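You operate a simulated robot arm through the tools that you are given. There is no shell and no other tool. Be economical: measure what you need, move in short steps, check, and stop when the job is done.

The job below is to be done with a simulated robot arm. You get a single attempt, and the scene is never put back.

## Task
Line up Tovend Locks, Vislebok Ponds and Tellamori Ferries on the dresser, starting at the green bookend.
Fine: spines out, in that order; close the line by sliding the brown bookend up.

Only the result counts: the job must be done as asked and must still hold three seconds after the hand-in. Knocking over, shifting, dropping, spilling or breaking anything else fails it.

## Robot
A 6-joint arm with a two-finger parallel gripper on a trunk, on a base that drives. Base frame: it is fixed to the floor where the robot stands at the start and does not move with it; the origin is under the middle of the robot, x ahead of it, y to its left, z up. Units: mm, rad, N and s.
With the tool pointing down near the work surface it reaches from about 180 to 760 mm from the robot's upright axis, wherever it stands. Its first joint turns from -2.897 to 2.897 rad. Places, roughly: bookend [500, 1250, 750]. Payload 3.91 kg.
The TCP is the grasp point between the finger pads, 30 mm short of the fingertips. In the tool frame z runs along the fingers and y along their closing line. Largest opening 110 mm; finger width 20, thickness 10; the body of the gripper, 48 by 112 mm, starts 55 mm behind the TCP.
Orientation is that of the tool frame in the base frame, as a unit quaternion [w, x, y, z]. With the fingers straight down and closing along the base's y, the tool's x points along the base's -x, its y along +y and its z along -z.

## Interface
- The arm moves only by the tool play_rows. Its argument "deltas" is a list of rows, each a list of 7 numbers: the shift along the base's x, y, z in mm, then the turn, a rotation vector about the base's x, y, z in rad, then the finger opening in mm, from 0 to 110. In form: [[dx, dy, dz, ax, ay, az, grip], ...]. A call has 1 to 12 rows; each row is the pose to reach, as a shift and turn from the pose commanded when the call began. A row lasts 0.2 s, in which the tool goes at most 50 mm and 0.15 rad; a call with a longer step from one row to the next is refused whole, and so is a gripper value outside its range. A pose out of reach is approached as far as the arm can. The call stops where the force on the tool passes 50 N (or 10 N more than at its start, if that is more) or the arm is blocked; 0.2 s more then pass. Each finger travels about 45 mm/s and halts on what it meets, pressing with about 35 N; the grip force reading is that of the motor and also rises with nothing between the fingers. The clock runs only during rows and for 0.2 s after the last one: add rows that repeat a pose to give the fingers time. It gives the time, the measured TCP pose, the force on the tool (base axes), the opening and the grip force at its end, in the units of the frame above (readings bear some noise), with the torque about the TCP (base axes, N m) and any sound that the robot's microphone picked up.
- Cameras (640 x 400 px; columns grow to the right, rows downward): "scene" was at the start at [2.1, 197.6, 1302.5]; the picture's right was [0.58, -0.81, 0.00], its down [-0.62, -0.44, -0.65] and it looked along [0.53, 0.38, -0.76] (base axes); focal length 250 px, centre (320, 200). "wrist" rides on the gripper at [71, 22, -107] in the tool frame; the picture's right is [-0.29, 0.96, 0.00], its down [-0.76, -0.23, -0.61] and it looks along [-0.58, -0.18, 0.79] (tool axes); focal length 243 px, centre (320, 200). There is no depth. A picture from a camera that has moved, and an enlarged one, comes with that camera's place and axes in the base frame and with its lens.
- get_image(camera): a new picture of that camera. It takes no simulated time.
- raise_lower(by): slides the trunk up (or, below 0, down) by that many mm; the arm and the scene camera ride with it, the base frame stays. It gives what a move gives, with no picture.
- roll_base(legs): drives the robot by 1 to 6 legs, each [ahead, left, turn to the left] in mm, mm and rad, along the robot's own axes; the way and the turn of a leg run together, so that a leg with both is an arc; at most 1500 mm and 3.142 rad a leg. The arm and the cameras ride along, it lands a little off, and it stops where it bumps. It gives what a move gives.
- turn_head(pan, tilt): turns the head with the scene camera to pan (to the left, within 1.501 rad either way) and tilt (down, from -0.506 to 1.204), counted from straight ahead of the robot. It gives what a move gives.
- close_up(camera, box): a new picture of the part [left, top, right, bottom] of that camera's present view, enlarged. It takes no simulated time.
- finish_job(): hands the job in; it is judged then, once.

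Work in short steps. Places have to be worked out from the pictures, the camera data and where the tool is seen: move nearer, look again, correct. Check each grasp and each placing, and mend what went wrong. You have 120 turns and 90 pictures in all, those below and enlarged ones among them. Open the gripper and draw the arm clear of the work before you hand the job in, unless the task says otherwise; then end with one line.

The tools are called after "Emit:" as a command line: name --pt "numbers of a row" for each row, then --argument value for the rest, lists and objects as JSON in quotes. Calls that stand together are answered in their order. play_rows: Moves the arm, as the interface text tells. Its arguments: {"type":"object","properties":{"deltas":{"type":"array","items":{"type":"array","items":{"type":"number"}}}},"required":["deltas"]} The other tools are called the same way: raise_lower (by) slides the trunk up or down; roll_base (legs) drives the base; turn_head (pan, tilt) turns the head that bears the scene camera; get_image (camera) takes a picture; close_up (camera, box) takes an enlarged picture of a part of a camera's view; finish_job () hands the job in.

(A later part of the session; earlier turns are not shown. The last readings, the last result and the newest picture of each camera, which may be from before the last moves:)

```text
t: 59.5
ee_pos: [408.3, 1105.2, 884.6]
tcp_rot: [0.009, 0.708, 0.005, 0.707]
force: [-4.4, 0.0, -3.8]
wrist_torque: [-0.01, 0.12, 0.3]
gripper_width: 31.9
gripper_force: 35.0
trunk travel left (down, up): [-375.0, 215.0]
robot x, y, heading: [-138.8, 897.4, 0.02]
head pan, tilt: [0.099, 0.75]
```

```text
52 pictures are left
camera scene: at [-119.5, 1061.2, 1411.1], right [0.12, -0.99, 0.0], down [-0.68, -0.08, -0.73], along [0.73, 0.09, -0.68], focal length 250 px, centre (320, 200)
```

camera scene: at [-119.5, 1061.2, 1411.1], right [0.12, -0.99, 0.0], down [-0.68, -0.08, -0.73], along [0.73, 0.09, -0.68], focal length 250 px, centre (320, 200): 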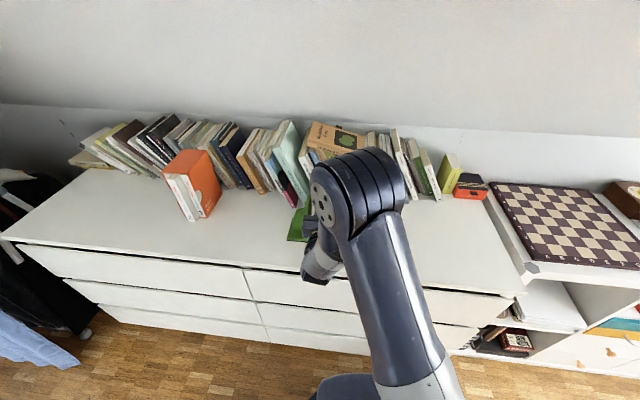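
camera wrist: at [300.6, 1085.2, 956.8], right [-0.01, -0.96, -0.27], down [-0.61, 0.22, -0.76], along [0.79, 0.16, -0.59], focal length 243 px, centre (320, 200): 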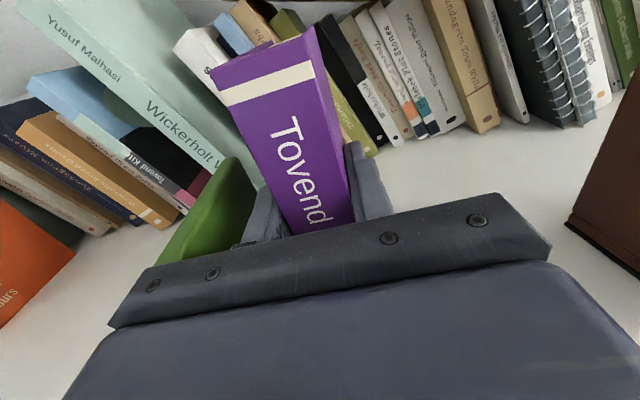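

A −4.4 N x-force appeared; perhaps the book's back touches something. I retract 25 mm and see if it vanishes.

Emit:
play_rows --pt "-12 0 0 0 0 0 20" --pt "-25 0 0 0 0 0 20" --pt "-25 0 0 0 0 0 20" --pt "-25 0 0 0 0 0 20"

Emit:
close_up --camera "wrist" --box '[160, 0, 480, 220]'

```text
t: 60.5
ee_pos: [382.5, 1104.0, 884.9]
tcp_rot: [0.009, 0.707, 0.004, 0.707]
force: [-0.2, -0.7, -4.2]
wrist_torque: [0.0, 0.15, 0.02]
gripper_width: 31.9
gripper_force: 34.7
trunk travel left (down, up): [-375.0, 215.0]
robot x, y, heading: [-135.8, 898.0, 0.021]
head pan, tilt: [0.099, 0.75]
```

```text
1.82 times, centred on (320, 110) of wrist
camera zoom: at [273.8, 1084.5, 956.7], right [-0.01, -0.96, -0.27], down [-0.61, 0.22, -0.76], along [0.79, 0.16, -0.59], focal length 441 px, centre (320, 364)
```

zoom: 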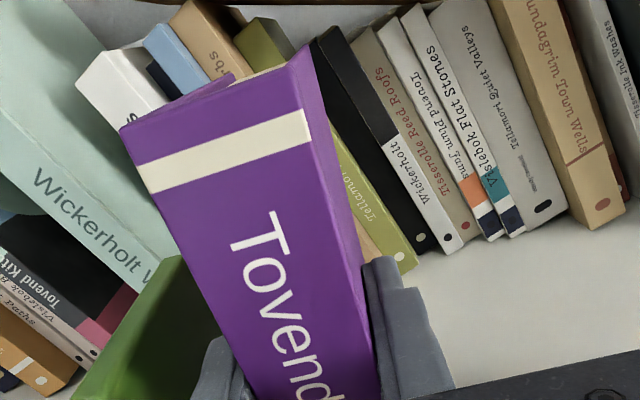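

The torque indicates contact about 68 mm left of the TCP: the gripper body's left side likely brushed the green bookend's front edge. I back off further and take a good look.

Emit:
play_rows --pt "-30 0 0 0 0 0 20" --pt "-60 -5 0 0 0 0 20" --pt "-90 -15 0 0 0 0 20" --pt "-120 -25 0 0 0 0 20" --pt "-120 -28 0 0 0 0 20"

Emit:
roll_base --legs '[[0, -150, 0]]'

Emit:
get_image --camera "wrist"

Emit:
get_image --camera "scene"

```text
t: 61.7
ee_pos: [262.6, 1076.9, 883.6]
tcp_rot: [0.009, 0.707, 0.004, 0.707]
force: [-0.3, 0.6, -3.9]
wrist_torque: [0.0, 0.14, -0.02]
gripper_width: 32.0
gripper_force: 35.3
trunk travel left (down, up): [-375.0, 215.0]
robot x, y, heading: [-137.0, 897.9, 0.018]
head pan, tilt: [0.099, 0.75]
```

```text
t: 63.1
ee_pos: [265.8, 925.1, 884.1]
tcp_rot: [0.01, 0.707, 0.003, 0.707]
force: [0.1, 0.2, -3.8]
wrist_torque: [-0.03, 0.14, -0.01]
gripper_width: 32.0
gripper_force: 34.7
trunk travel left (down, up): [-375.0, 215.0]
robot x, y, heading: [-134.5, 751.0, 0.018]
head pan, tilt: [0.099, 0.75]
```

```text
50 pictures are left
camera wrist: at [157.2, 904.8, 956.0], right [-0.01, -0.96, -0.27], down [-0.61, 0.22, -0.76], along [0.79, 0.16, -0.59], focal length 243 px, centre (320, 200)
```

wrist: 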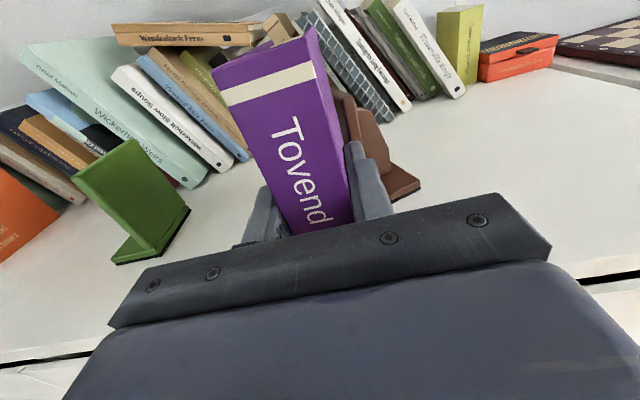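

```text
49 pictures are left
camera scene: at [-116.3, 909.5, 1411.1], right [0.12, -0.99, 0.0], down [-0.68, -0.08, -0.73], along [0.73, 0.09, -0.68], focal length 250 px, centre (320, 200)
```

scene: 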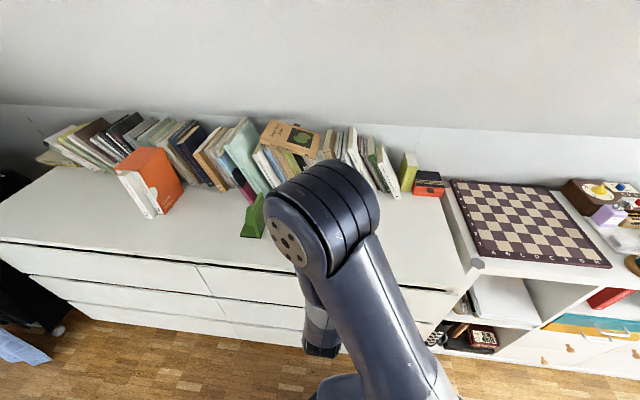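

Zooming on the green bookend in this view.

Emit:
close_up --camera "wrist" --box '[50, 120, 210, 270]'

Emit:
close_up --camera "scene" --box '[220, 170, 290, 250]'

```text
2.67 times, centred on (130, 195) of wrist
camera zoom: at [157.2, 904.8, 956.0], right [-0.01, -0.96, -0.27], down [-0.61, 0.22, -0.76], along [0.79, 0.16, -0.59], focal length 647 px, centre (827, 213)
```

zoom: 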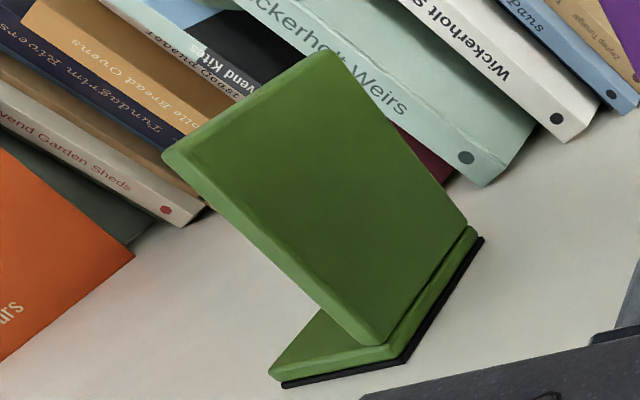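

```text
5.00 times, centred on (255, 210) of scene
camera zoom: at [-116.3, 909.5, 1411.1], right [0.12, -0.99, 0.0], down [-0.68, -0.08, -0.73], along [0.73, 0.09, -0.68], focal length 1247 px, centre (645, 150)
```

zoom: 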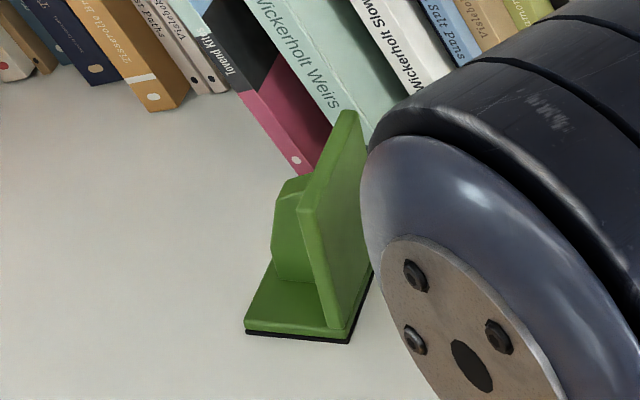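

Triangulating the green bookend from three views gives the dresser top at z≈779 (not 750): green face at y≈1157, x 356–445, top z≈900; brown face y≈930 or a bit lower. I back off 60 mm, drive left, and recheck where brown stands.

Emit:
roll_base --legs '[[-80, 0, 0], [0, 150, 0]]'

Emit:
get_image --camera "wrist"

```text
t: 65.1
ee_pos: [181.7, 1075.3, 883.1]
tcp_rot: [0.009, 0.708, 0.005, 0.707]
force: [0.3, -1.0, -4.6]
wrist_torque: [0.0, 0.12, -0.02]
gripper_width: 31.9
gripper_force: 34.7
trunk travel left (down, up): [-375.0, 215.0]
robot x, y, heading: [-217.9, 895.8, 0.022]
head pan, tilt: [0.099, 0.75]
```

```text
46 pictures are left
camera wrist: at [73.8, 1055.6, 956.1], right [-0.01, -0.96, -0.27], down [-0.61, 0.22, -0.76], along [0.79, 0.16, -0.59], focal length 243 px, centre (320, 200)
```

wrist: 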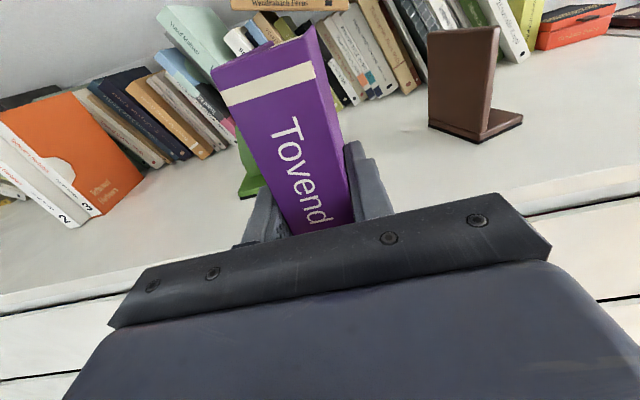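

My earlier sideways drive nudged brown's front corner (it's now yawed ~20°, at (353,900)–(430,931)); brown is to be slid anyway, I'll straighten it later. Now place purple at TCP (362, 1116).

Emit:
roll_base --legs '[[100, 0, 0]]'

Emit:
play_rows --pt "0 20 3 0 0 0 20" --pt "0 40 3 0 0 0 20" --pt "26 40 3 0 0 0 20" --pt "52 40 3 0 0 0 20" --pt "78 40 3 0 0 0 20" --pt "78 40 3 0 0 0 20"

Emit:
get_image --camera "wrist"

```text
t: 66.3
ee_pos: [282.7, 1077.3, 883.8]
tcp_rot: [0.009, 0.707, 0.004, 0.707]
force: [-0.9, 0.4, -4.3]
wrist_torque: [0.05, 0.11, -0.01]
gripper_width: 31.8
gripper_force: 34.5
trunk travel left (down, up): [-375.0, 215.0]
robot x, y, heading: [-120.9, 900.9, 0.019]
head pan, tilt: [0.099, 0.75]
```

```text
t: 67.7
ee_pos: [362.9, 1114.3, 890.2]
tcp_rot: [0.01, 0.708, 0.004, 0.706]
force: [-0.9, -0.3, -4.5]
wrist_torque: [0.0, 0.15, -0.01]
gripper_width: 31.9
gripper_force: 35.2
trunk travel left (down, up): [-375.0, 215.0]
robot x, y, heading: [-117.5, 896.8, 0.02]
head pan, tilt: [0.099, 0.75]
```

```text
45 pictures are left
camera wrist: at [254.7, 1094.7, 961.7], right [-0.01, -0.96, -0.27], down [-0.61, 0.22, -0.76], along [0.79, 0.16, -0.59], focal length 243 px, centre (320, 200)
```

wrist: 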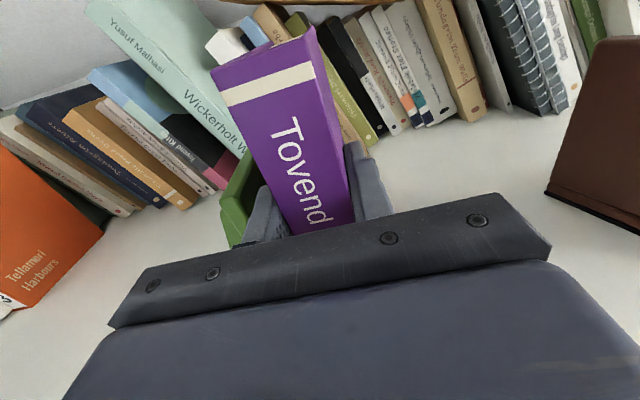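

Gap to green is visible. Lowering towards the surface; expected contact at TCP z≈870.

Emit:
play_rows --pt "0 0 -5 0 0 0 20" --pt "0 0 -10 0 0 0 20" --pt "0 0 -14 0 0 0 20" --pt "0 0 -16 0 0 0 20" --pt "0 0 -16 0 0 0 20"

Emit:
play_rows --pt "0 0 -1 0 0 0 20" --pt "0 0 -2 0 0 0 20" --pt "0 0 -3 0 0 0 20" --pt "0 0 -3 0 0 0 20"

```text
t: 68.9
ee_pos: [361.0, 1116.9, 872.6]
tcp_rot: [0.009, 0.706, 0.003, 0.708]
force: [0.3, -1.0, 5.4]
wrist_torque: [0.01, -0.63, -0.03]
gripper_width: 31.9
gripper_force: 35.1
trunk travel left (down, up): [-375.0, 215.0]
robot x, y, heading: [-113.9, 902.1, 0.019]
head pan, tilt: [0.099, 0.75]
```

```text
t: 69.9
ee_pos: [359.9, 1115.5, 872.3]
tcp_rot: [0.008, 0.704, 0.002, 0.711]
force: [7.6, -1.1, 40.6]
wrist_torque: [0.55, 0.25, -0.13]
gripper_width: 31.2
gripper_force: 35.5
trunk travel left (down, up): [-375.0, 215.0]
robot x, y, heading: [-113.5, 899.3, 0.016]
head pan, tilt: [0.099, 0.75]
```

Book is on the surface (contact at TCP z≈872). I relieve the pressure by 2.5 mm and open to 42.

Emit:
play_rows --pt "0 0 2.5 0 0 0 20" --pt "0 0 2.7 0 0 0 30" --pt "0 0 2.7 0 0 0 36" --pt "0 0 2.7 0 0 0 41" --pt "0 0 2.7 0 0 0 41"

Emit:
get_image --camera "wrist"

```text
t: 71.1
ee_pos: [359.8, 1117.9, 871.4]
tcp_rot: [0.01, 0.708, 0.003, 0.706]
force: [-0.3, 0.4, 0.3]
wrist_torque: [0.0, -0.02, 0.01]
gripper_width: 40.9
gripper_force: 0.0
trunk travel left (down, up): [-375.0, 215.0]
robot x, y, heading: [-115.5, 899.8, 0.019]
head pan, tilt: [0.099, 0.75]
```

```text
44 pictures are left
camera wrist: at [253.0, 1097.1, 943.1], right [-0.01, -0.96, -0.27], down [-0.61, 0.22, -0.76], along [0.79, 0.16, -0.59], focal length 243 px, centre (320, 200)
```

wrist: 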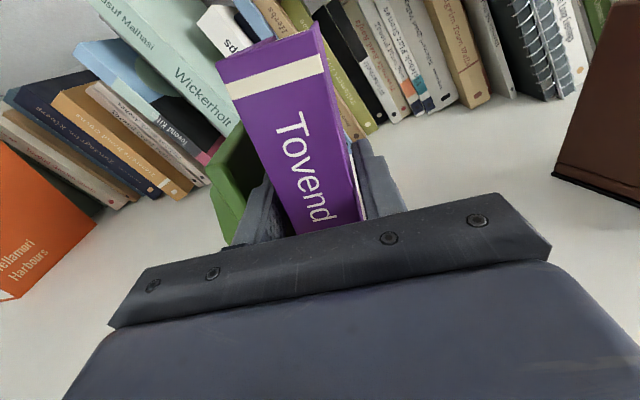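

Released and standing. Now I retract, close the fingers and go low to the right of the book, to push it against green.

Emit:
play_rows --pt "-25 0 0 0 0 0 41" --pt "-50 0 0 0 0 0 41" --pt "-80 0 0 0 0 0 41" --pt "-80 -20 -20 0 0 0 20" --pt "-80 -40 -40 0 0 0 0" --pt "-80 -40 -58 0 0 0 0" --pt "-50 -40 -58 0 0 0 0" --pt "-20 -40 -58 0 0 0 0" --pt "10 -40 -58 0 0 0 0" --pt "28 -40 -58 0 0 0 0" --pt "28 -40 -58 0 0 0 0"

Emit:
get_image --camera "wrist"

```text
t: 72.8
ee_pos: [319.1, 1076.2, 811.4]
tcp_rot: [0.009, 0.71, 0.009, 0.704]
force: [-12.2, 2.0, 4.3]
wrist_torque: [-0.09, 0.67, -0.33]
gripper_width: 0.0
gripper_force: 35.5
trunk travel left (down, up): [-375.0, 215.0]
robot x, y, heading: [-116.3, 900.5, 0.016]
head pan, tilt: [0.099, 0.75]
stopped in row 8: the force on the tool passed its limit (the readings are from after the stop); the commanded pose is now the measured one
```

```text
43 pictures are left
camera wrist: at [213.6, 1056.2, 883.6], right [0.0, -0.96, -0.27], down [-0.61, 0.21, -0.76], along [0.79, 0.16, -0.59], focal length 243 px, centre (320, 200)
```

wrist: 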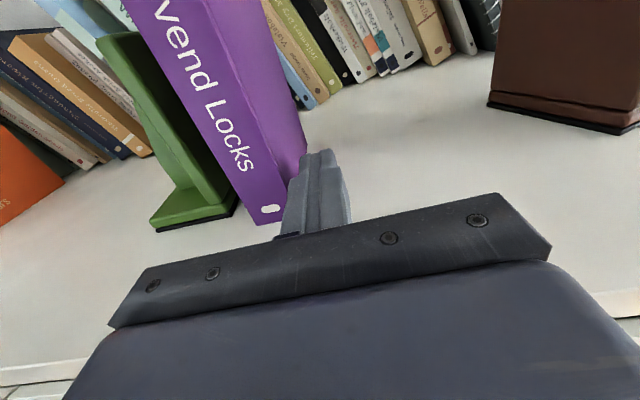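

The lower wrist link met the dresser's front edge (contact ~55 mm below TCP), so I can't be that low when level. I'll tilt the tool nose-down 0.3 rad to lift the wrist, and then go in low beside the book.

Emit:
play_rows --pt "-15 0 15 0 0 0 0" --pt "-20 0 40 0 0.1 0 0" --pt "-20 0 40 0 0.2 0 0" --pt "-20 0 40 0 0.3 0 0" --pt "0 0 40 0 0.3 0 0" --pt "30 0 40 0 0.3 0 0" --pt "60 0 40 0 0.3 0 0" --pt "70 0 25 0 0.3 0 0" --pt "70 0 8 0 0.3 0 0" --pt "70 0 8 0 0.3 0 0"

Emit:
get_image --camera "wrist"

Emit:
get_image --camera "scene"

```text
t: 75.0
ee_pos: [392.6, 1076.7, 818.7]
tcp_rot: [0.008, 0.807, 0.008, 0.59]
force: [-0.1, -0.1, -0.4]
wrist_torque: [0.01, 0.02, 0.0]
gripper_width: 0.5
gripper_force: 35.1
trunk travel left (down, up): [-375.0, 215.0]
robot x, y, heading: [-119.0, 903.4, 0.015]
head pan, tilt: [0.099, 0.75]
```

```text
42 pictures are left
camera wrist: at [311.7, 1056.3, 919.7], right [-0.08, -0.96, -0.25], down [-0.81, 0.21, -0.54], along [0.58, 0.16, -0.8], focal length 243 px, centre (320, 200)
```

wrist: 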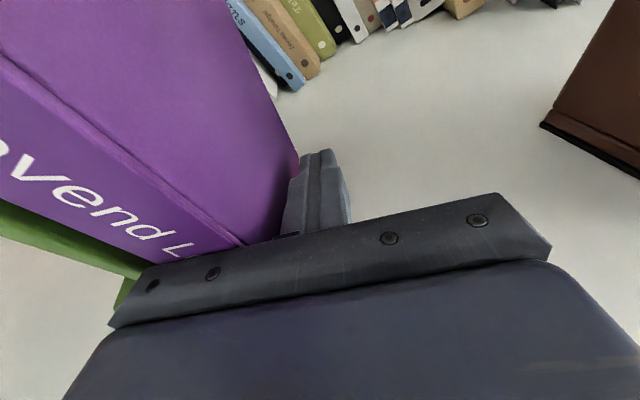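

```text
41 pictures are left
camera scene: at [-98.8, 1062.3, 1411.1], right [0.12, -0.99, 0.0], down [-0.68, -0.08, -0.73], along [0.73, 0.09, -0.68], focal length 250 px, centre (320, 200)
```

scene: 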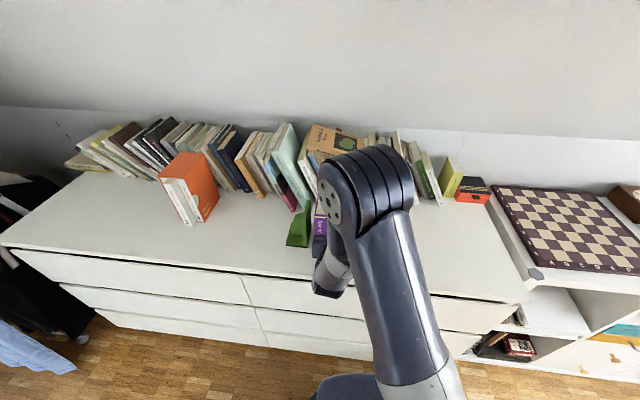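

Clear and low beside the book. Pushing +y: first 28 mm, expecting contact at ~1090 and the plate at ~1115.

Emit:
play_rows --pt "0 6 0 0 0 0 0" --pt "0 12 0 0 0 0 0" --pt "0 17 0 0 0 0 0" --pt "0 22 0 0 0 0 0" --pt "0 27 0 0 0 0 0" --pt "0 30 0 0 0 0 0"

Emit:
get_image --camera "wrist"

Emit:
close_up --camera "scene" --box '[275, 180, 345, 260]'

```text
t: 76.4
ee_pos: [393.5, 1104.5, 818.7]
tcp_rot: [0.007, 0.808, 0.01, 0.589]
force: [-1.0, -1.1, -0.9]
wrist_torque: [-0.03, 0.0, 0.01]
gripper_width: 0.2
gripper_force: 35.1
trunk travel left (down, up): [-375.0, 215.0]
robot x, y, heading: [-121.1, 900.8, 0.021]
head pan, tilt: [0.099, 0.75]
```

```text
40 pictures are left
camera wrist: at [313.1, 1085.1, 919.1], right [-0.08, -0.96, -0.25], down [-0.81, 0.21, -0.54], along [0.58, 0.16, -0.8], focal length 243 px, centre (320, 200)
```

wrist: 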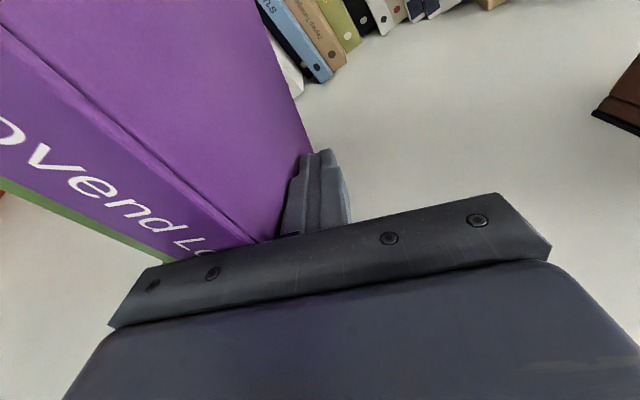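

```text
5.00 times, centred on (310, 220) of scene
camera zoom: at [-98.9, 1062.2, 1411.1], right [0.12, -0.99, 0.0], down [-0.68, -0.08, -0.73], along [0.73, 0.09, -0.68], focal length 1247 px, centre (370, 100)
```

zoom: 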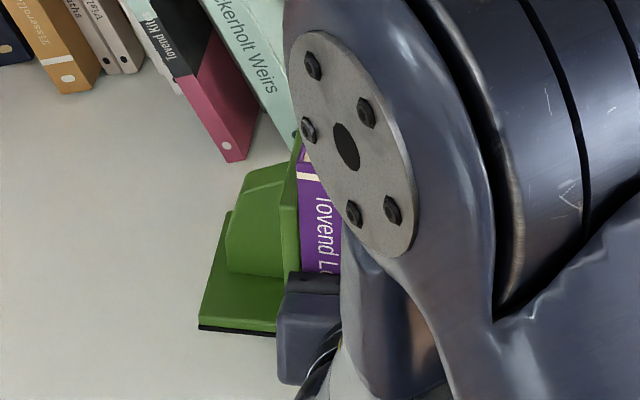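

Book slides with ~1 N. I creep on in 2 mm steps.

Emit:
play_rows --pt "0 1.5 0 0 0 0 0" --pt "0 3 0 0 0 0 0" --pt "0 4.5 0 0 0 0 0" --pt "0 6 0 0 0 0 0"

Emit:
close_up --camera "scene" --box '[295, 195, 325, 235]'

```text
t: 77.4
ee_pos: [393.4, 1110.7, 818.2]
tcp_rot: [0.008, 0.807, 0.008, 0.59]
force: [-0.2, -6.6, 4.7]
wrist_torque: [0.13, -0.02, -0.04]
gripper_width: 0.3
gripper_force: 34.8
trunk travel left (down, up): [-375.0, 215.0]
robot x, y, heading: [-118.0, 903.9, 0.021]
head pan, tilt: [0.099, 0.75]
```

```text
10.00 times, centred on (310, 215) of scene
camera zoom: at [-99.1, 1061.4, 1411.3], right [0.12, -0.99, 0.0], down [-0.68, -0.08, -0.73], along [0.73, 0.09, -0.68], focal length 2495 px, centre (420, 50)
```

zoom: 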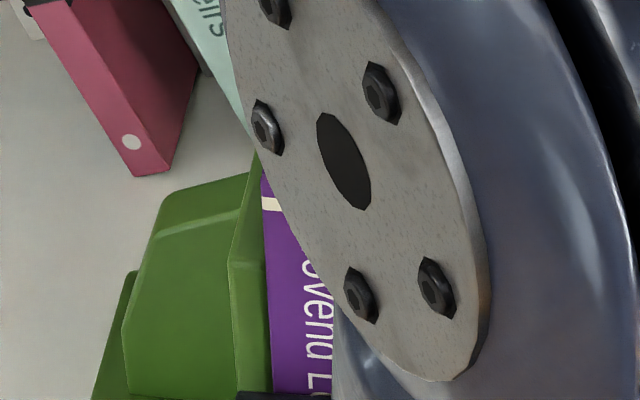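

Force rose to 6.6 N: purple is against green. I back away sideways, retract, level the tool and lift.

Emit:
play_rows --pt "0 -6 0 0 0 0 0" --pt "0 -14 5 0 0 0 0" --pt "-30 -16 25 0 0 0 0" --pt "-65 -16 45 0 0 0 0" --pt "-100 -16 60 0 -0.1 0 0" --pt "-130 -16 65 0 -0.2 0 20" --pt "-160 -16 65 0 -0.3 0 42" --pt "-170 -16 65 0 -0.3 0 42" --pt "-170 -16 65 0 -0.3 0 42"

Emit:
get_image --camera "wrist"

```text
t: 79.4
ee_pos: [223.6, 1097.0, 885.2]
tcp_rot: [0.009, 0.71, 0.008, 0.704]
force: [0.0, 0.4, 0.3]
wrist_torque: [-0.01, 0.02, -0.01]
gripper_width: 42.0
gripper_force: 0.1
trunk travel left (down, up): [-375.0, 215.0]
robot x, y, heading: [-117.5, 902.6, 0.022]
head pan, tilt: [0.099, 0.75]
```

```text
37 pictures are left
camera wrist: at [115.5, 1075.7, 958.2], right [0.0, -0.96, -0.27], down [-0.61, 0.21, -0.76], along [0.79, 0.16, -0.59], focal length 243 px, centre (320, 200)
```

wrist: 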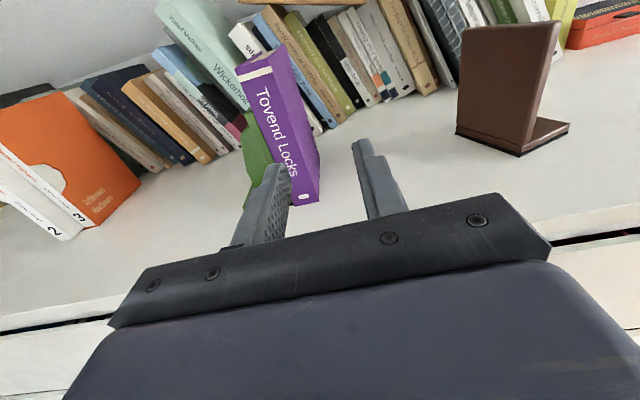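

Purple stands against green. Now back to the cubby for red (centre y≈−4).

Emit:
roll_base --legs '[[-240, 0, 0], [0, -1090, -0.01]]'

Emit:
raise_lower --by -250

Emit:
get_image --camera "wrist"

```text
t: 86.4
ee_pos: [1.9, 18.8, 883.2]
tcp_rot: [0.005, 0.71, 0.012, 0.704]
force: [-1.0, 0.0, 0.5]
wrist_torque: [-0.02, 0.03, -0.05]
gripper_width: 41.7
gripper_force: 0.0
trunk travel left (down, up): [-375.0, 215.0]
robot x, y, heading: [-334.7, -178.5, 0.026]
head pan, tilt: [0.099, 0.75]
```

```text
t: 89.0
ee_pos: [2.0, 20.0, 635.2]
tcp_rot: [0.006, 0.71, 0.011, 0.704]
force: [-0.8, 1.0, -0.4]
wrist_torque: [0.01, 0.01, 0.03]
gripper_width: 42.0
gripper_force: 0.0
trunk travel left (down, up): [-125.0, 465.0]
robot x, y, heading: [-335.6, -181.0, 0.024]
head pan, tilt: [0.099, 0.75]
```

```text
36 pictures are left
camera wrist: at [-105.5, -2.2, 708.3], right [0.01, -0.96, -0.27], down [-0.62, 0.21, -0.76], along [0.79, 0.17, -0.59], focal length 243 px, centre (320, 200)
```

wrist: 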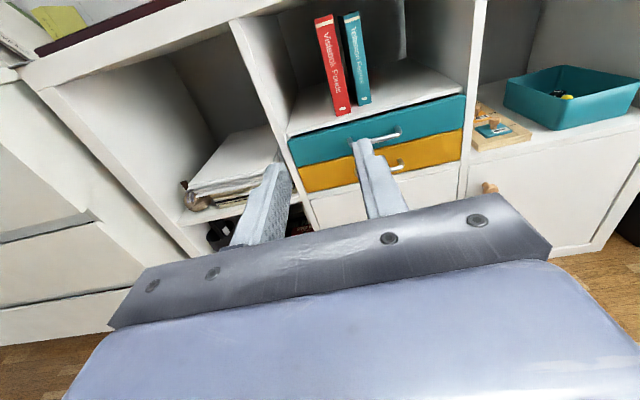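

Both remaining books stand undisturbed. I drive 180 mm closer and move the arm to (300, −4), opening 42.

Emit:
roll_base --legs '[[170, 0, -0.005]]'

Emit:
play_rows --pt "0 -10 0 0 -0.008 0 42" --pt "40 -20 0 0 -0.008 0 42" --pt "80 -28 0 0 -0.008 0 42" --pt "125 -28 0 0 -0.008 0 42" --pt "125 -28 0 0 -0.008 0 42"

Emit:
close_up --camera "wrist" --box '[180, 0, 460, 220]'

```text
t: 90.4
ee_pos: [168.8, 23.5, 634.4]
tcp_rot: [0.007, 0.71, 0.011, 0.704]
force: [-0.2, 0.5, 0.4]
wrist_torque: [0.0, 0.03, -0.04]
gripper_width: 42.0
gripper_force: 0.1
trunk travel left (down, up): [-125.0, 465.0]
robot x, y, heading: [-170.1, -179.1, 0.023]
head pan, tilt: [0.099, 0.75]
```

```text
t: 91.6
ee_pos: [295.4, -5.7, 632.7]
tcp_rot: [0.006, 0.707, 0.011, 0.707]
force: [-0.4, 1.3, -0.1]
wrist_torque: [0.0, -0.04, 0.02]
gripper_width: 41.9
gripper_force: 0.2
trunk travel left (down, up): [-125.0, 465.0]
robot x, y, heading: [-172.8, -175.8, 0.026]
head pan, tilt: [0.099, 0.75]
```

```text
1.82 times, centred on (320, 110) of wrist
camera zoom: at [187.6, -25.8, 706.4], right [0.01, -0.96, -0.27], down [-0.61, 0.21, -0.77], along [0.79, 0.17, -0.59], focal length 441 px, centre (320, 364)
```

zoom: 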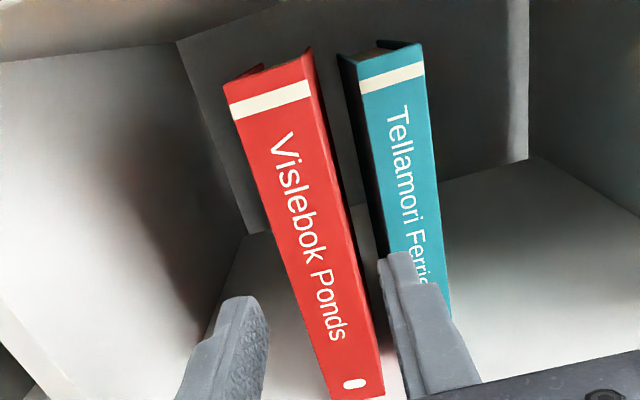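

Red spans ≈ −14…16, teal's left face ≈ −36: comfortable. Centre at y≈+0.5 and advance to x≈392.

Emit:
play_rows --pt "0 6 0 0 0 0 42" --pt "25 6 0 0 0 0 42" --pt "45 6 0 0 0 0 42" --pt "60 6 0 0 0 0 42" --pt "75 6 0 0 0 0 42" --pt "88 6 0 0 0 0 42" --pt "97 6 0 0 0 0 42"

Emit:
get_image --camera "wrist"

```text
t: 93.2
ee_pos: [393.0, 1.5, 633.0]
tcp_rot: [0.006, 0.707, 0.011, 0.707]
force: [-1.0, 0.6, 0.2]
wrist_torque: [0.0, -0.02, -0.06]
gripper_width: 41.9
gripper_force: 0.1
trunk travel left (down, up): [-125.0, 465.0]
robot x, y, heading: [-172.8, -180.2, 0.027]
head pan, tilt: [0.099, 0.75]
```

```text
34 pictures are left
camera wrist: at [284.4, -19.2, 706.2], right [0.01, -0.96, -0.27], down [-0.61, 0.21, -0.76], along [0.79, 0.17, -0.59], focal length 243 px, centre (320, 200)
```

wrist: 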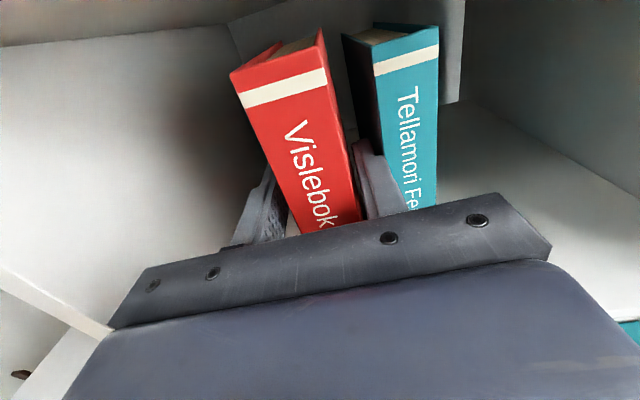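

Straddling red. Close, lift 4 mm and pull out.

Emit:
play_rows --pt "0 0 0 0 0 0 30" --pt "0 0 0 0 0 0 20" --pt "0 0 0 0 0 0 20" --pt "0 0 0 0 0 0 20"

Emit:
play_rows --pt "0 0 1.5 0 0 0 20" --pt "0 0 4 0 0 0 20" --pt "0 0 4 0 0 0 20" --pt "-20 0 4 0 0 0 20" --pt "-50 0 4 0 0 0 20" --pt "-80 0 4 0 0 0 20" --pt "-110 0 4 0 0 0 20" --pt "-140 0 4 0 0 0 20" --pt "-170 0 4 0 0 0 20"

Emit:
get_image --camera "wrist"

```text
t: 94.2
ee_pos: [391.7, 1.3, 634.5]
tcp_rot: [0.006, 0.707, 0.011, 0.707]
force: [0.3, -2.2, -0.4]
wrist_torque: [-0.09, -0.12, -0.06]
gripper_width: 30.0
gripper_force: 35.1
trunk travel left (down, up): [-125.0, 465.0]
robot x, y, heading: [-170.5, -171.9, 0.021]
head pan, tilt: [0.099, 0.75]
```

```text
t: 96.2
ee_pos: [220.8, 0.9, 640.1]
tcp_rot: [0.006, 0.707, 0.011, 0.707]
force: [1.4, -0.6, -3.7]
wrist_torque: [-0.01, 0.1, 0.02]
gripper_width: 30.0
gripper_force: 34.9
trunk travel left (down, up): [-125.0, 465.0]
robot x, y, heading: [-168.0, -174.6, 0.03]
head pan, tilt: [0.099, 0.75]
```

```text
33 pictures are left
camera wrist: at [113.1, -20.6, 713.7], right [0.01, -0.96, -0.27], down [-0.61, 0.21, -0.76], along [0.79, 0.17, -0.59], focal length 243 px, centre (320, 200)
```

wrist: 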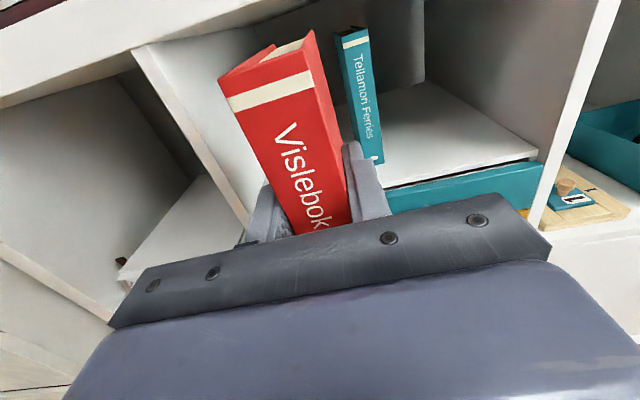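

Red held (30 mm). Back out, raise, drive left to the dresser with drift compensation.

Emit:
roll_base --legs '[[-170, 0, 0]]'

Emit:
raise_lower --by 255

Emit:
roll_base --legs '[[0, 1080, 0.01]]'

Emit:
get_image --camera "wrist"

```text
t: 97.7
ee_pos: [44.3, -4.7, 641.6]
tcp_rot: [0.007, 0.707, 0.011, 0.707]
force: [0.5, -0.4, -4.6]
wrist_torque: [0.02, 0.08, -0.01]
gripper_width: 30.0
gripper_force: 34.9
trunk travel left (down, up): [-125.0, 465.0]
robot x, y, heading: [-343.4, -179.7, 0.028]
head pan, tilt: [0.099, 0.75]
```

```text
t: 100.3
ee_pos: [45.0, -3.9, 896.6]
tcp_rot: [0.007, 0.707, 0.01, 0.707]
force: [-0.5, 1.2, -3.2]
wrist_torque: [-0.02, 0.1, 0.0]
gripper_width: 30.0
gripper_force: 35.0
trunk travel left (down, up): [-380.0, 210.0]
robot x, y, heading: [-346.2, -182.1, 0.029]
head pan, tilt: [0.099, 0.75]
```

```text
t: 105.8
ee_pos: [-12.8, 1076.3, 896.7]
tcp_rot: [-0.009, 0.707, 0.027, 0.707]
force: [-0.2, 0.4, -3.5]
wrist_torque: [-0.05, 0.12, 0.0]
gripper_width: 30.0
gripper_force: 34.9
trunk travel left (down, up): [-380.0, 210.0]
robot x, y, heading: [-394.7, 888.1, 0.076]
head pan, tilt: [0.099, 0.75]
```

```text
32 pictures are left
camera wrist: at [-120.8, 1049.9, 968.6], right [0.05, -0.96, -0.27], down [-0.62, 0.18, -0.76], along [0.78, 0.2, -0.59], focal length 243 px, centre (320, 200)
```

wrist: 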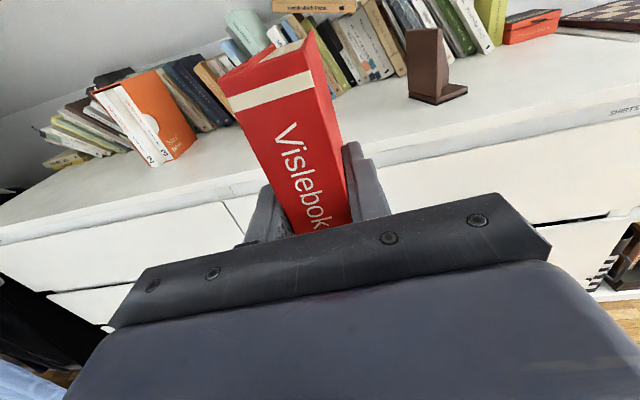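

Heading needs −0.048; then forward 280.

Emit:
roll_base --legs '[[0, 0, -0.048], [270, 0, 0]]'

```text
t: 108.1
ee_pos: [268.0, 1063.5, 896.6]
tcp_rot: [0.007, 0.707, 0.01, 0.707]
force: [0.7, 0.1, -3.0]
wrist_torque: [-0.01, 0.11, 0.0]
gripper_width: 29.8
gripper_force: 35.9
trunk travel left (down, up): [-380.0, 210.0]
robot x, y, heading: [-121.9, 893.0, 0.025]
head pan, tilt: [0.099, 0.75]
```

Arm to (360, 1085), same yaw as at the grasp; check the gap before lowering.

Emit:
play_rows --pt "0 11 0 0 0 0 20" --pt "25 21 0 0 0 0 20" --pt "50 21 0 0 0 0 20" --pt "75 21 0 0 0 0 20" --pt "92 21 0 0 0 0 20" --pt "92 21 0 0 0 0 20"

Emit:
get_image --camera "wrist"

```text
t: 109.5
ee_pos: [361.8, 1085.0, 895.9]
tcp_rot: [0.006, 0.708, 0.011, 0.706]
force: [-0.5, 0.3, -3.0]
wrist_torque: [-0.01, 0.13, 0.0]
gripper_width: 29.8
gripper_force: 35.0
trunk travel left (down, up): [-380.0, 210.0]
robot x, y, heading: [-122.2, 889.2, 0.022]
head pan, tilt: [0.099, 0.75]
```

```text
31 pictures are left
camera wrist: at [254.5, 1063.8, 968.9], right [0.0, -0.96, -0.27], down [-0.61, 0.21, -0.76], along [0.79, 0.17, -0.59], focal length 243 px, centre (320, 200)
```

wrist: 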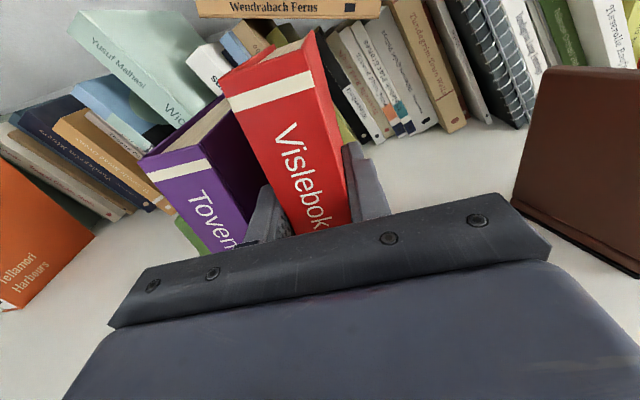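

Purple's right face ≈1118, finger outer ≈1110: OK. Lowering to contact (expected TCP ≈873).

Emit:
play_rows --pt "0 -1 -6 0 0 0 20" --pt "0 -1 -12 0 0 0 20" --pt "0 -1 -18 0 0 0 20" --pt "0 -1 -21 0 0 0 20" --pt "0 -1 -22 0 0 0 20"

```text
t: 110.7
ee_pos: [360.3, 1083.8, 875.3]
tcp_rot: [0.008, 0.708, 0.01, 0.707]
force: [0.5, 0.8, -3.0]
wrist_torque: [0.02, 0.1, -0.01]
gripper_width: 30.0
gripper_force: 35.3
trunk travel left (down, up): [-380.0, 210.0]
robot x, y, heading: [-122.2, 890.6, 0.022]
head pan, tilt: [0.099, 0.75]
```

Emit:
play_rows --pt "0 0 -1 0 0 0 20" --pt "0 0 -2 0 0 0 20" --pt "0 0 -2 0 0 0 20"

```text
t: 111.5
ee_pos: [359.7, 1082.9, 872.6]
tcp_rot: [0.007, 0.707, 0.009, 0.708]
force: [0.4, -4.2, 7.2]
wrist_torque: [-0.14, 0.37, 0.06]
gripper_width: 29.7
gripper_force: 35.2
trunk travel left (down, up): [-380.0, 210.0]
robot x, y, heading: [-119.0, 894.5, 0.024]
head pan, tilt: [0.099, 0.75]
```

Contact made. Opening to 39.

Emit:
play_rows --pt "0 0 0.3 0 0 0 28" --pt "0 0 0.3 0 0 0 34" --pt "0 0 0.3 0 0 0 39" --pt "0 0 0.3 0 0 0 39"

Emit:
get_image --camera "wrist"

```text
t: 112.5
ee_pos: [359.7, 1082.4, 873.1]
tcp_rot: [0.007, 0.707, 0.01, 0.707]
force: [0.3, -0.4, 0.1]
wrist_torque: [-0.03, 0.0, -0.01]
gripper_width: 39.4
gripper_force: 0.0
trunk travel left (down, up): [-380.0, 210.0]
robot x, y, heading: [-121.0, 894.9, 0.028]
head pan, tilt: [0.099, 0.75]
```

```text
30 pictures are left
camera wrist: at [252.4, 1062.3, 944.7], right [0.0, -0.96, -0.27], down [-0.61, 0.21, -0.76], along [0.79, 0.17, -0.59], focal length 243 px, centre (320, 200)
```

wrist: 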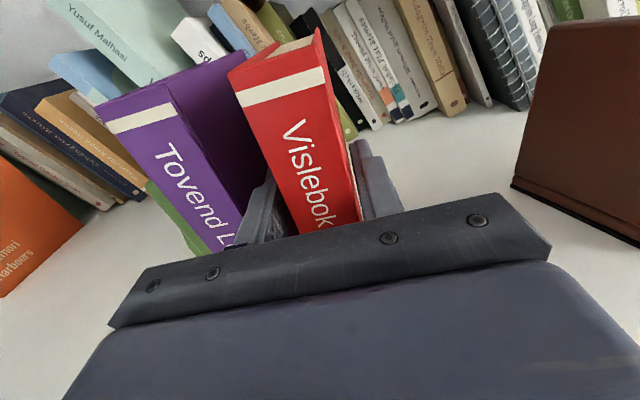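

Red stands. Retract, close, tilt, and come in low on its right side, as before.

Emit:
play_rows --pt "-25 0 0 0 0 0 39" --pt "-50 0 0 0 0 0 39" --pt "-85 0 0 0 0 0 39" --pt "-85 -18 0 0 0.1 0 20" --pt "-85 -34 -5 0 0.2 0 0" --pt "-85 -34 -15 0 0.3 0 0" --pt "-50 -34 -20 0 0.3 0 0" --pt "-15 -34 -20 0 0.3 0 0" --pt "15 -34 -25 0 0.3 0 0" --pt "30 -34 -40 0 0.3 0 0" --pt "30 -34 -54 0 0.3 0 0" --pt "30 -34 -54 0 0.3 0 0"

Emit:
get_image --camera "wrist"

```text
t: 115.1
ee_pos: [391.3, 1046.7, 820.0]
tcp_rot: [0.006, 0.805, 0.011, 0.594]
force: [0.3, -0.1, -0.7]
wrist_torque: [-0.03, -0.02, -0.02]
gripper_width: 0.0
gripper_force: 35.1
trunk travel left (down, up): [-380.0, 210.0]
robot x, y, heading: [-121.4, 888.4, 0.023]
head pan, tilt: [0.099, 0.75]
```

```text
29 pictures are left
camera wrist: at [310.6, 1026.1, 919.8], right [-0.08, -0.96, -0.26], down [-0.81, 0.21, -0.55], along [0.58, 0.17, -0.79], focal length 243 px, centre (320, 200)
```

wrist: 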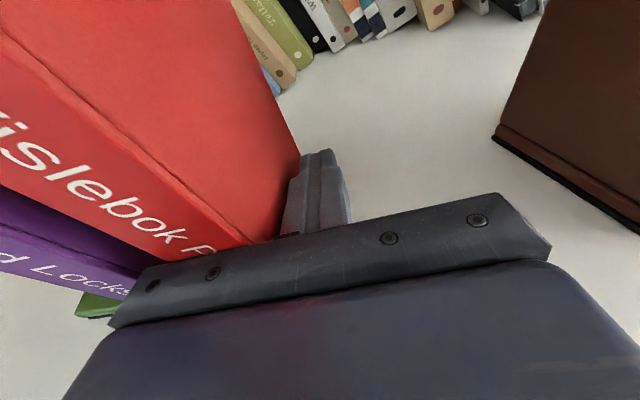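

Pushing red: first 28 mm, then creep.

Emit:
play_rows --pt "0 6 0 0 0 0 0" --pt "0 12 0 0 0 0 0" --pt "0 17 0 0 0 0 0" --pt "0 22 0 0 0 0 0" --pt "0 26 0 0 0 0 0"

Emit:
play_rows --pt "0 2 0 0 0 0 0" --pt "0 3.5 0 0 0 0 0" --pt "0 4 0 0 0 0 0"

Emit:
get_image --camera "wrist"

```text
t: 116.3
ee_pos: [390.8, 1076.4, 819.6]
tcp_rot: [0.006, 0.805, 0.011, 0.593]
force: [-0.2, -2.0, -0.5]
wrist_torque: [0.03, 0.01, 0.02]
gripper_width: 0.1
gripper_force: 35.1
trunk travel left (down, up): [-380.0, 210.0]
robot x, y, heading: [-123.5, 890.7, 0.026]
head pan, tilt: [0.099, 0.75]
```

```text
t: 117.1
ee_pos: [390.1, 1079.8, 819.8]
tcp_rot: [0.005, 0.805, 0.011, 0.593]
force: [0.6, -3.7, 0.9]
wrist_torque: [0.06, -0.01, 0.01]
gripper_width: 0.0
gripper_force: 34.2
trunk travel left (down, up): [-380.0, 210.0]
robot x, y, heading: [-121.3, 888.2, 0.024]
head pan, tilt: [0.099, 0.75]
```

```text
28 pictures are left
camera wrist: at [308.6, 1058.8, 919.8], right [-0.08, -0.96, -0.26], down [-0.81, 0.21, -0.55], along [0.58, 0.17, -0.79], focal length 243 px, centre (320, 200)
```

wrist: 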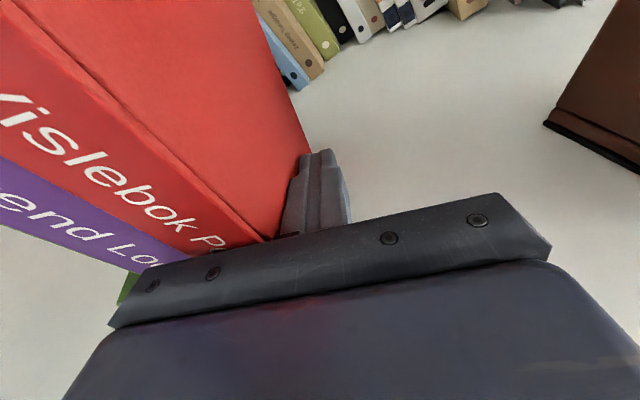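

Nearly no gap; force 3.7 N. One more small step to be sure of contact.

Emit:
play_rows --pt "0 1 0 0 0 0 0" --pt "0 1.3 0 0 0 0 0"

Emit:
play_rows --pt "0 -6 0 0 0 0 0" --pt "0 -14 5 0 0 0 0" --pt "-30 -16 25 0 0 0 0" --pt "-65 -16 45 0 0 0 0" --pt "-100 -16 60 0 -0.1 0 0" --pt "-130 -16 65 0 -0.2 0 20" --pt "-160 -16 65 0 -0.3 0 38" --pt "-170 -16 65 0 -0.3 0 38" --pt "-170 -16 65 0 -0.3 0 38"

Emit:
get_image --camera "wrist"

```text
t: 117.7
ee_pos: [389.8, 1080.9, 818.4]
tcp_rot: [0.005, 0.805, 0.011, 0.593]
force: [-0.8, -3.5, 0.7]
wrist_torque: [0.02, 0.0, 0.02]
gripper_width: 0.0
gripper_force: 34.9
trunk travel left (down, up): [-380.0, 210.0]
robot x, y, heading: [-126.3, 892.9, 0.026]
head pan, tilt: [0.099, 0.75]
```

```text
t: 119.7
ee_pos: [221.6, 1063.8, 881.3]
tcp_rot: [0.007, 0.707, 0.01, 0.707]
force: [-0.2, 0.5, 0.2]
wrist_torque: [0.0, 0.01, -0.02]
gripper_width: 38.1
gripper_force: 0.0
trunk travel left (down, up): [-380.0, 210.0]
robot x, y, heading: [-122.5, 887.2, 0.025]
head pan, tilt: [0.099, 0.75]
```

```text
27 pictures are left
camera wrist: at [114.5, 1042.8, 952.9], right [0.0, -0.96, -0.27], down [-0.61, 0.21, -0.76], along [0.79, 0.17, -0.59], focal length 243 px, centre (320, 200)
```

wrist: 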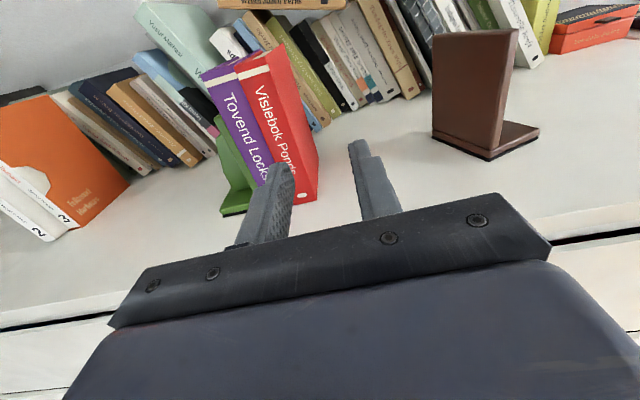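

Purple and red stand together. Now teal (centre ≈ −46) from the cubby.

Emit:
roll_base --legs '[[-240, 0, 0], [0, -1120, -0.008]]'

Emit:
raise_lower --by -250

```text
t: 126.8
ee_pos: [3.2, -72.0, 879.4]
tcp_rot: [0.017, 0.707, 0.0, 0.707]
force: [0.5, 0.3, 1.1]
wrist_torque: [-0.01, 0.0, -0.02]
gripper_width: 37.8
gripper_force: 0.0
trunk travel left (down, up): [-380.0, 210.0]
robot x, y, heading: [-345.9, -234.7, -0.006]
head pan, tilt: [0.099, 0.75]
```

```text
t: 129.4
ee_pos: [4.8, -72.6, 630.2]
tcp_rot: [0.017, 0.707, 0.0, 0.707]
force: [-0.4, -0.2, 0.1]
wrist_torque: [-0.03, -0.01, 0.01]
gripper_width: 38.1
gripper_force: 0.0
trunk travel left (down, up): [-130.0, 460.0]
robot x, y, heading: [-348.0, -238.7, -0.005]
head pan, tilt: [0.099, 0.75]
```

Correct heading +0.03, forward 170, then arm to (298, −47).

Emit:
roll_base --legs '[[0, 0, 0.03], [170, 0, 0]]'

Emit:
get_image --camera "wrist"

```text
t: 131.2
ee_pos: [170.7, -56.6, 631.0]
tcp_rot: [0.006, 0.707, 0.01, 0.707]
force: [0.0, -0.6, 0.5]
wrist_torque: [0.02, 0.0, -0.01]
gripper_width: 38.1
gripper_force: 0.2
trunk travel left (down, up): [-130.0, 460.0]
robot x, y, heading: [-174.5, -232.5, 0.03]
head pan, tilt: [0.099, 0.75]
```

```text
26 pictures are left
camera wrist: at [63.8, -78.5, 702.9], right [0.01, -0.96, -0.27], down [-0.61, 0.21, -0.76], along [0.79, 0.17, -0.59], focal length 243 px, centre (320, 200)
```

wrist: 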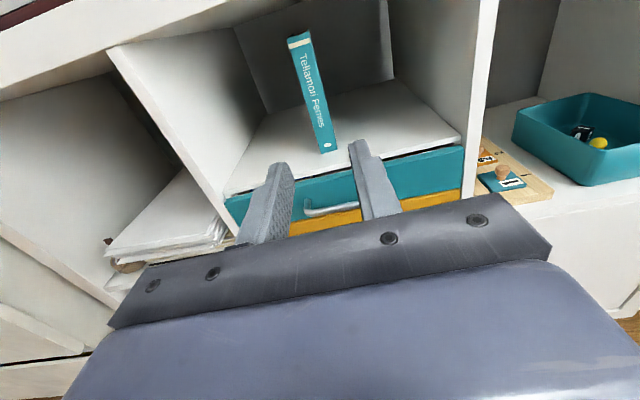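

Teal stands alone, so opening 50 is fine. Moving in to just before it and checking.

Emit:
play_rows --pt "40 5 1 0 0 0 50" --pt "80 9.5 1 0 0 0 50" --pt "125 9.5 1 0 0 0 50" --pt "150 9.5 1 0 0 0 50" --pt "150 9.5 1 0 0 0 50"

Emit:
close_up --camera "wrist" --box '[180, 0, 460, 220]'

```text
t: 132.4
ee_pos: [322.7, -48.4, 632.8]
tcp_rot: [0.007, 0.707, 0.011, 0.707]
force: [-0.7, -0.2, 0.3]
wrist_torque: [0.04, 0.03, -0.01]
gripper_width: 50.3
gripper_force: 0.1
trunk travel left (down, up): [-130.0, 460.0]
robot x, y, heading: [-171.4, -229.4, 0.026]
head pan, tilt: [0.099, 0.75]
```

```text
1.82 times, centred on (320, 110) of wrist
camera zoom: at [215.2, -69.2, 704.9], right [0.01, -0.96, -0.27], down [-0.61, 0.21, -0.76], along [0.79, 0.17, -0.59], focal length 441 px, centre (320, 364)
```

zoom: 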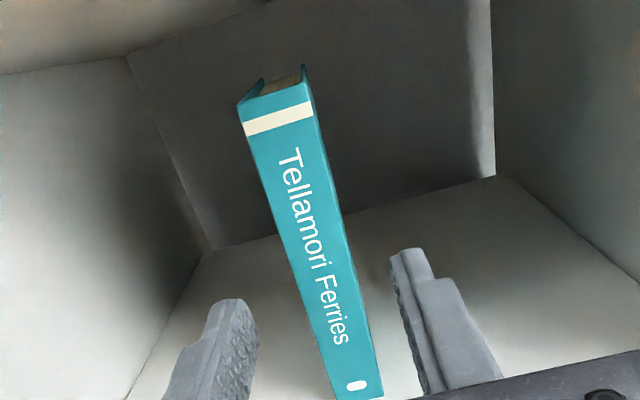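

Centred. Advance 69 mm to x≈392.

Emit:
play_rows --pt "20 0.5 0 0 0 0 50" --pt "40 0.5 0 0 0 0 50" --pt "58 0.5 0 0 0 0 46" --pt "69 0.5 0 0 0 0 40" --pt "69 0.5 0 0 0 0 36"

Emit:
get_image --camera "wrist"

```text
t: 133.6
ee_pos: [391.7, -47.7, 631.7]
tcp_rot: [0.006, 0.707, 0.011, 0.707]
force: [0.3, 0.9, 0.3]
wrist_torque: [-0.03, 0.02, 0.0]
gripper_width: 36.0
gripper_force: 0.1
trunk travel left (down, up): [-130.0, 460.0]
robot x, y, heading: [-173.1, -233.4, 0.028]
head pan, tilt: [0.099, 0.75]
```

```text
24 pictures are left
camera wrist: at [283.4, -68.4, 704.9], right [0.01, -0.96, -0.27], down [-0.61, 0.21, -0.76], along [0.79, 0.17, -0.59], focal length 243 px, centre (320, 200)
```

wrist: 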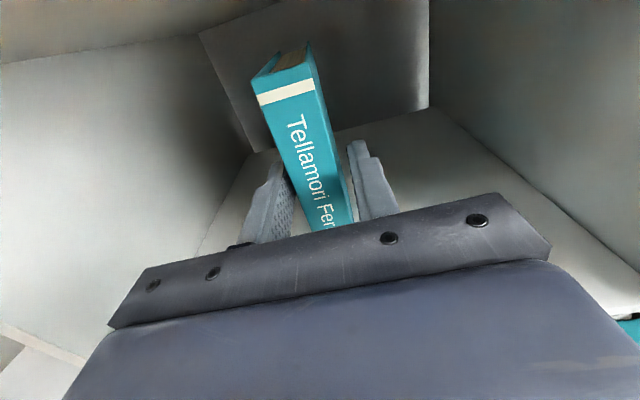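

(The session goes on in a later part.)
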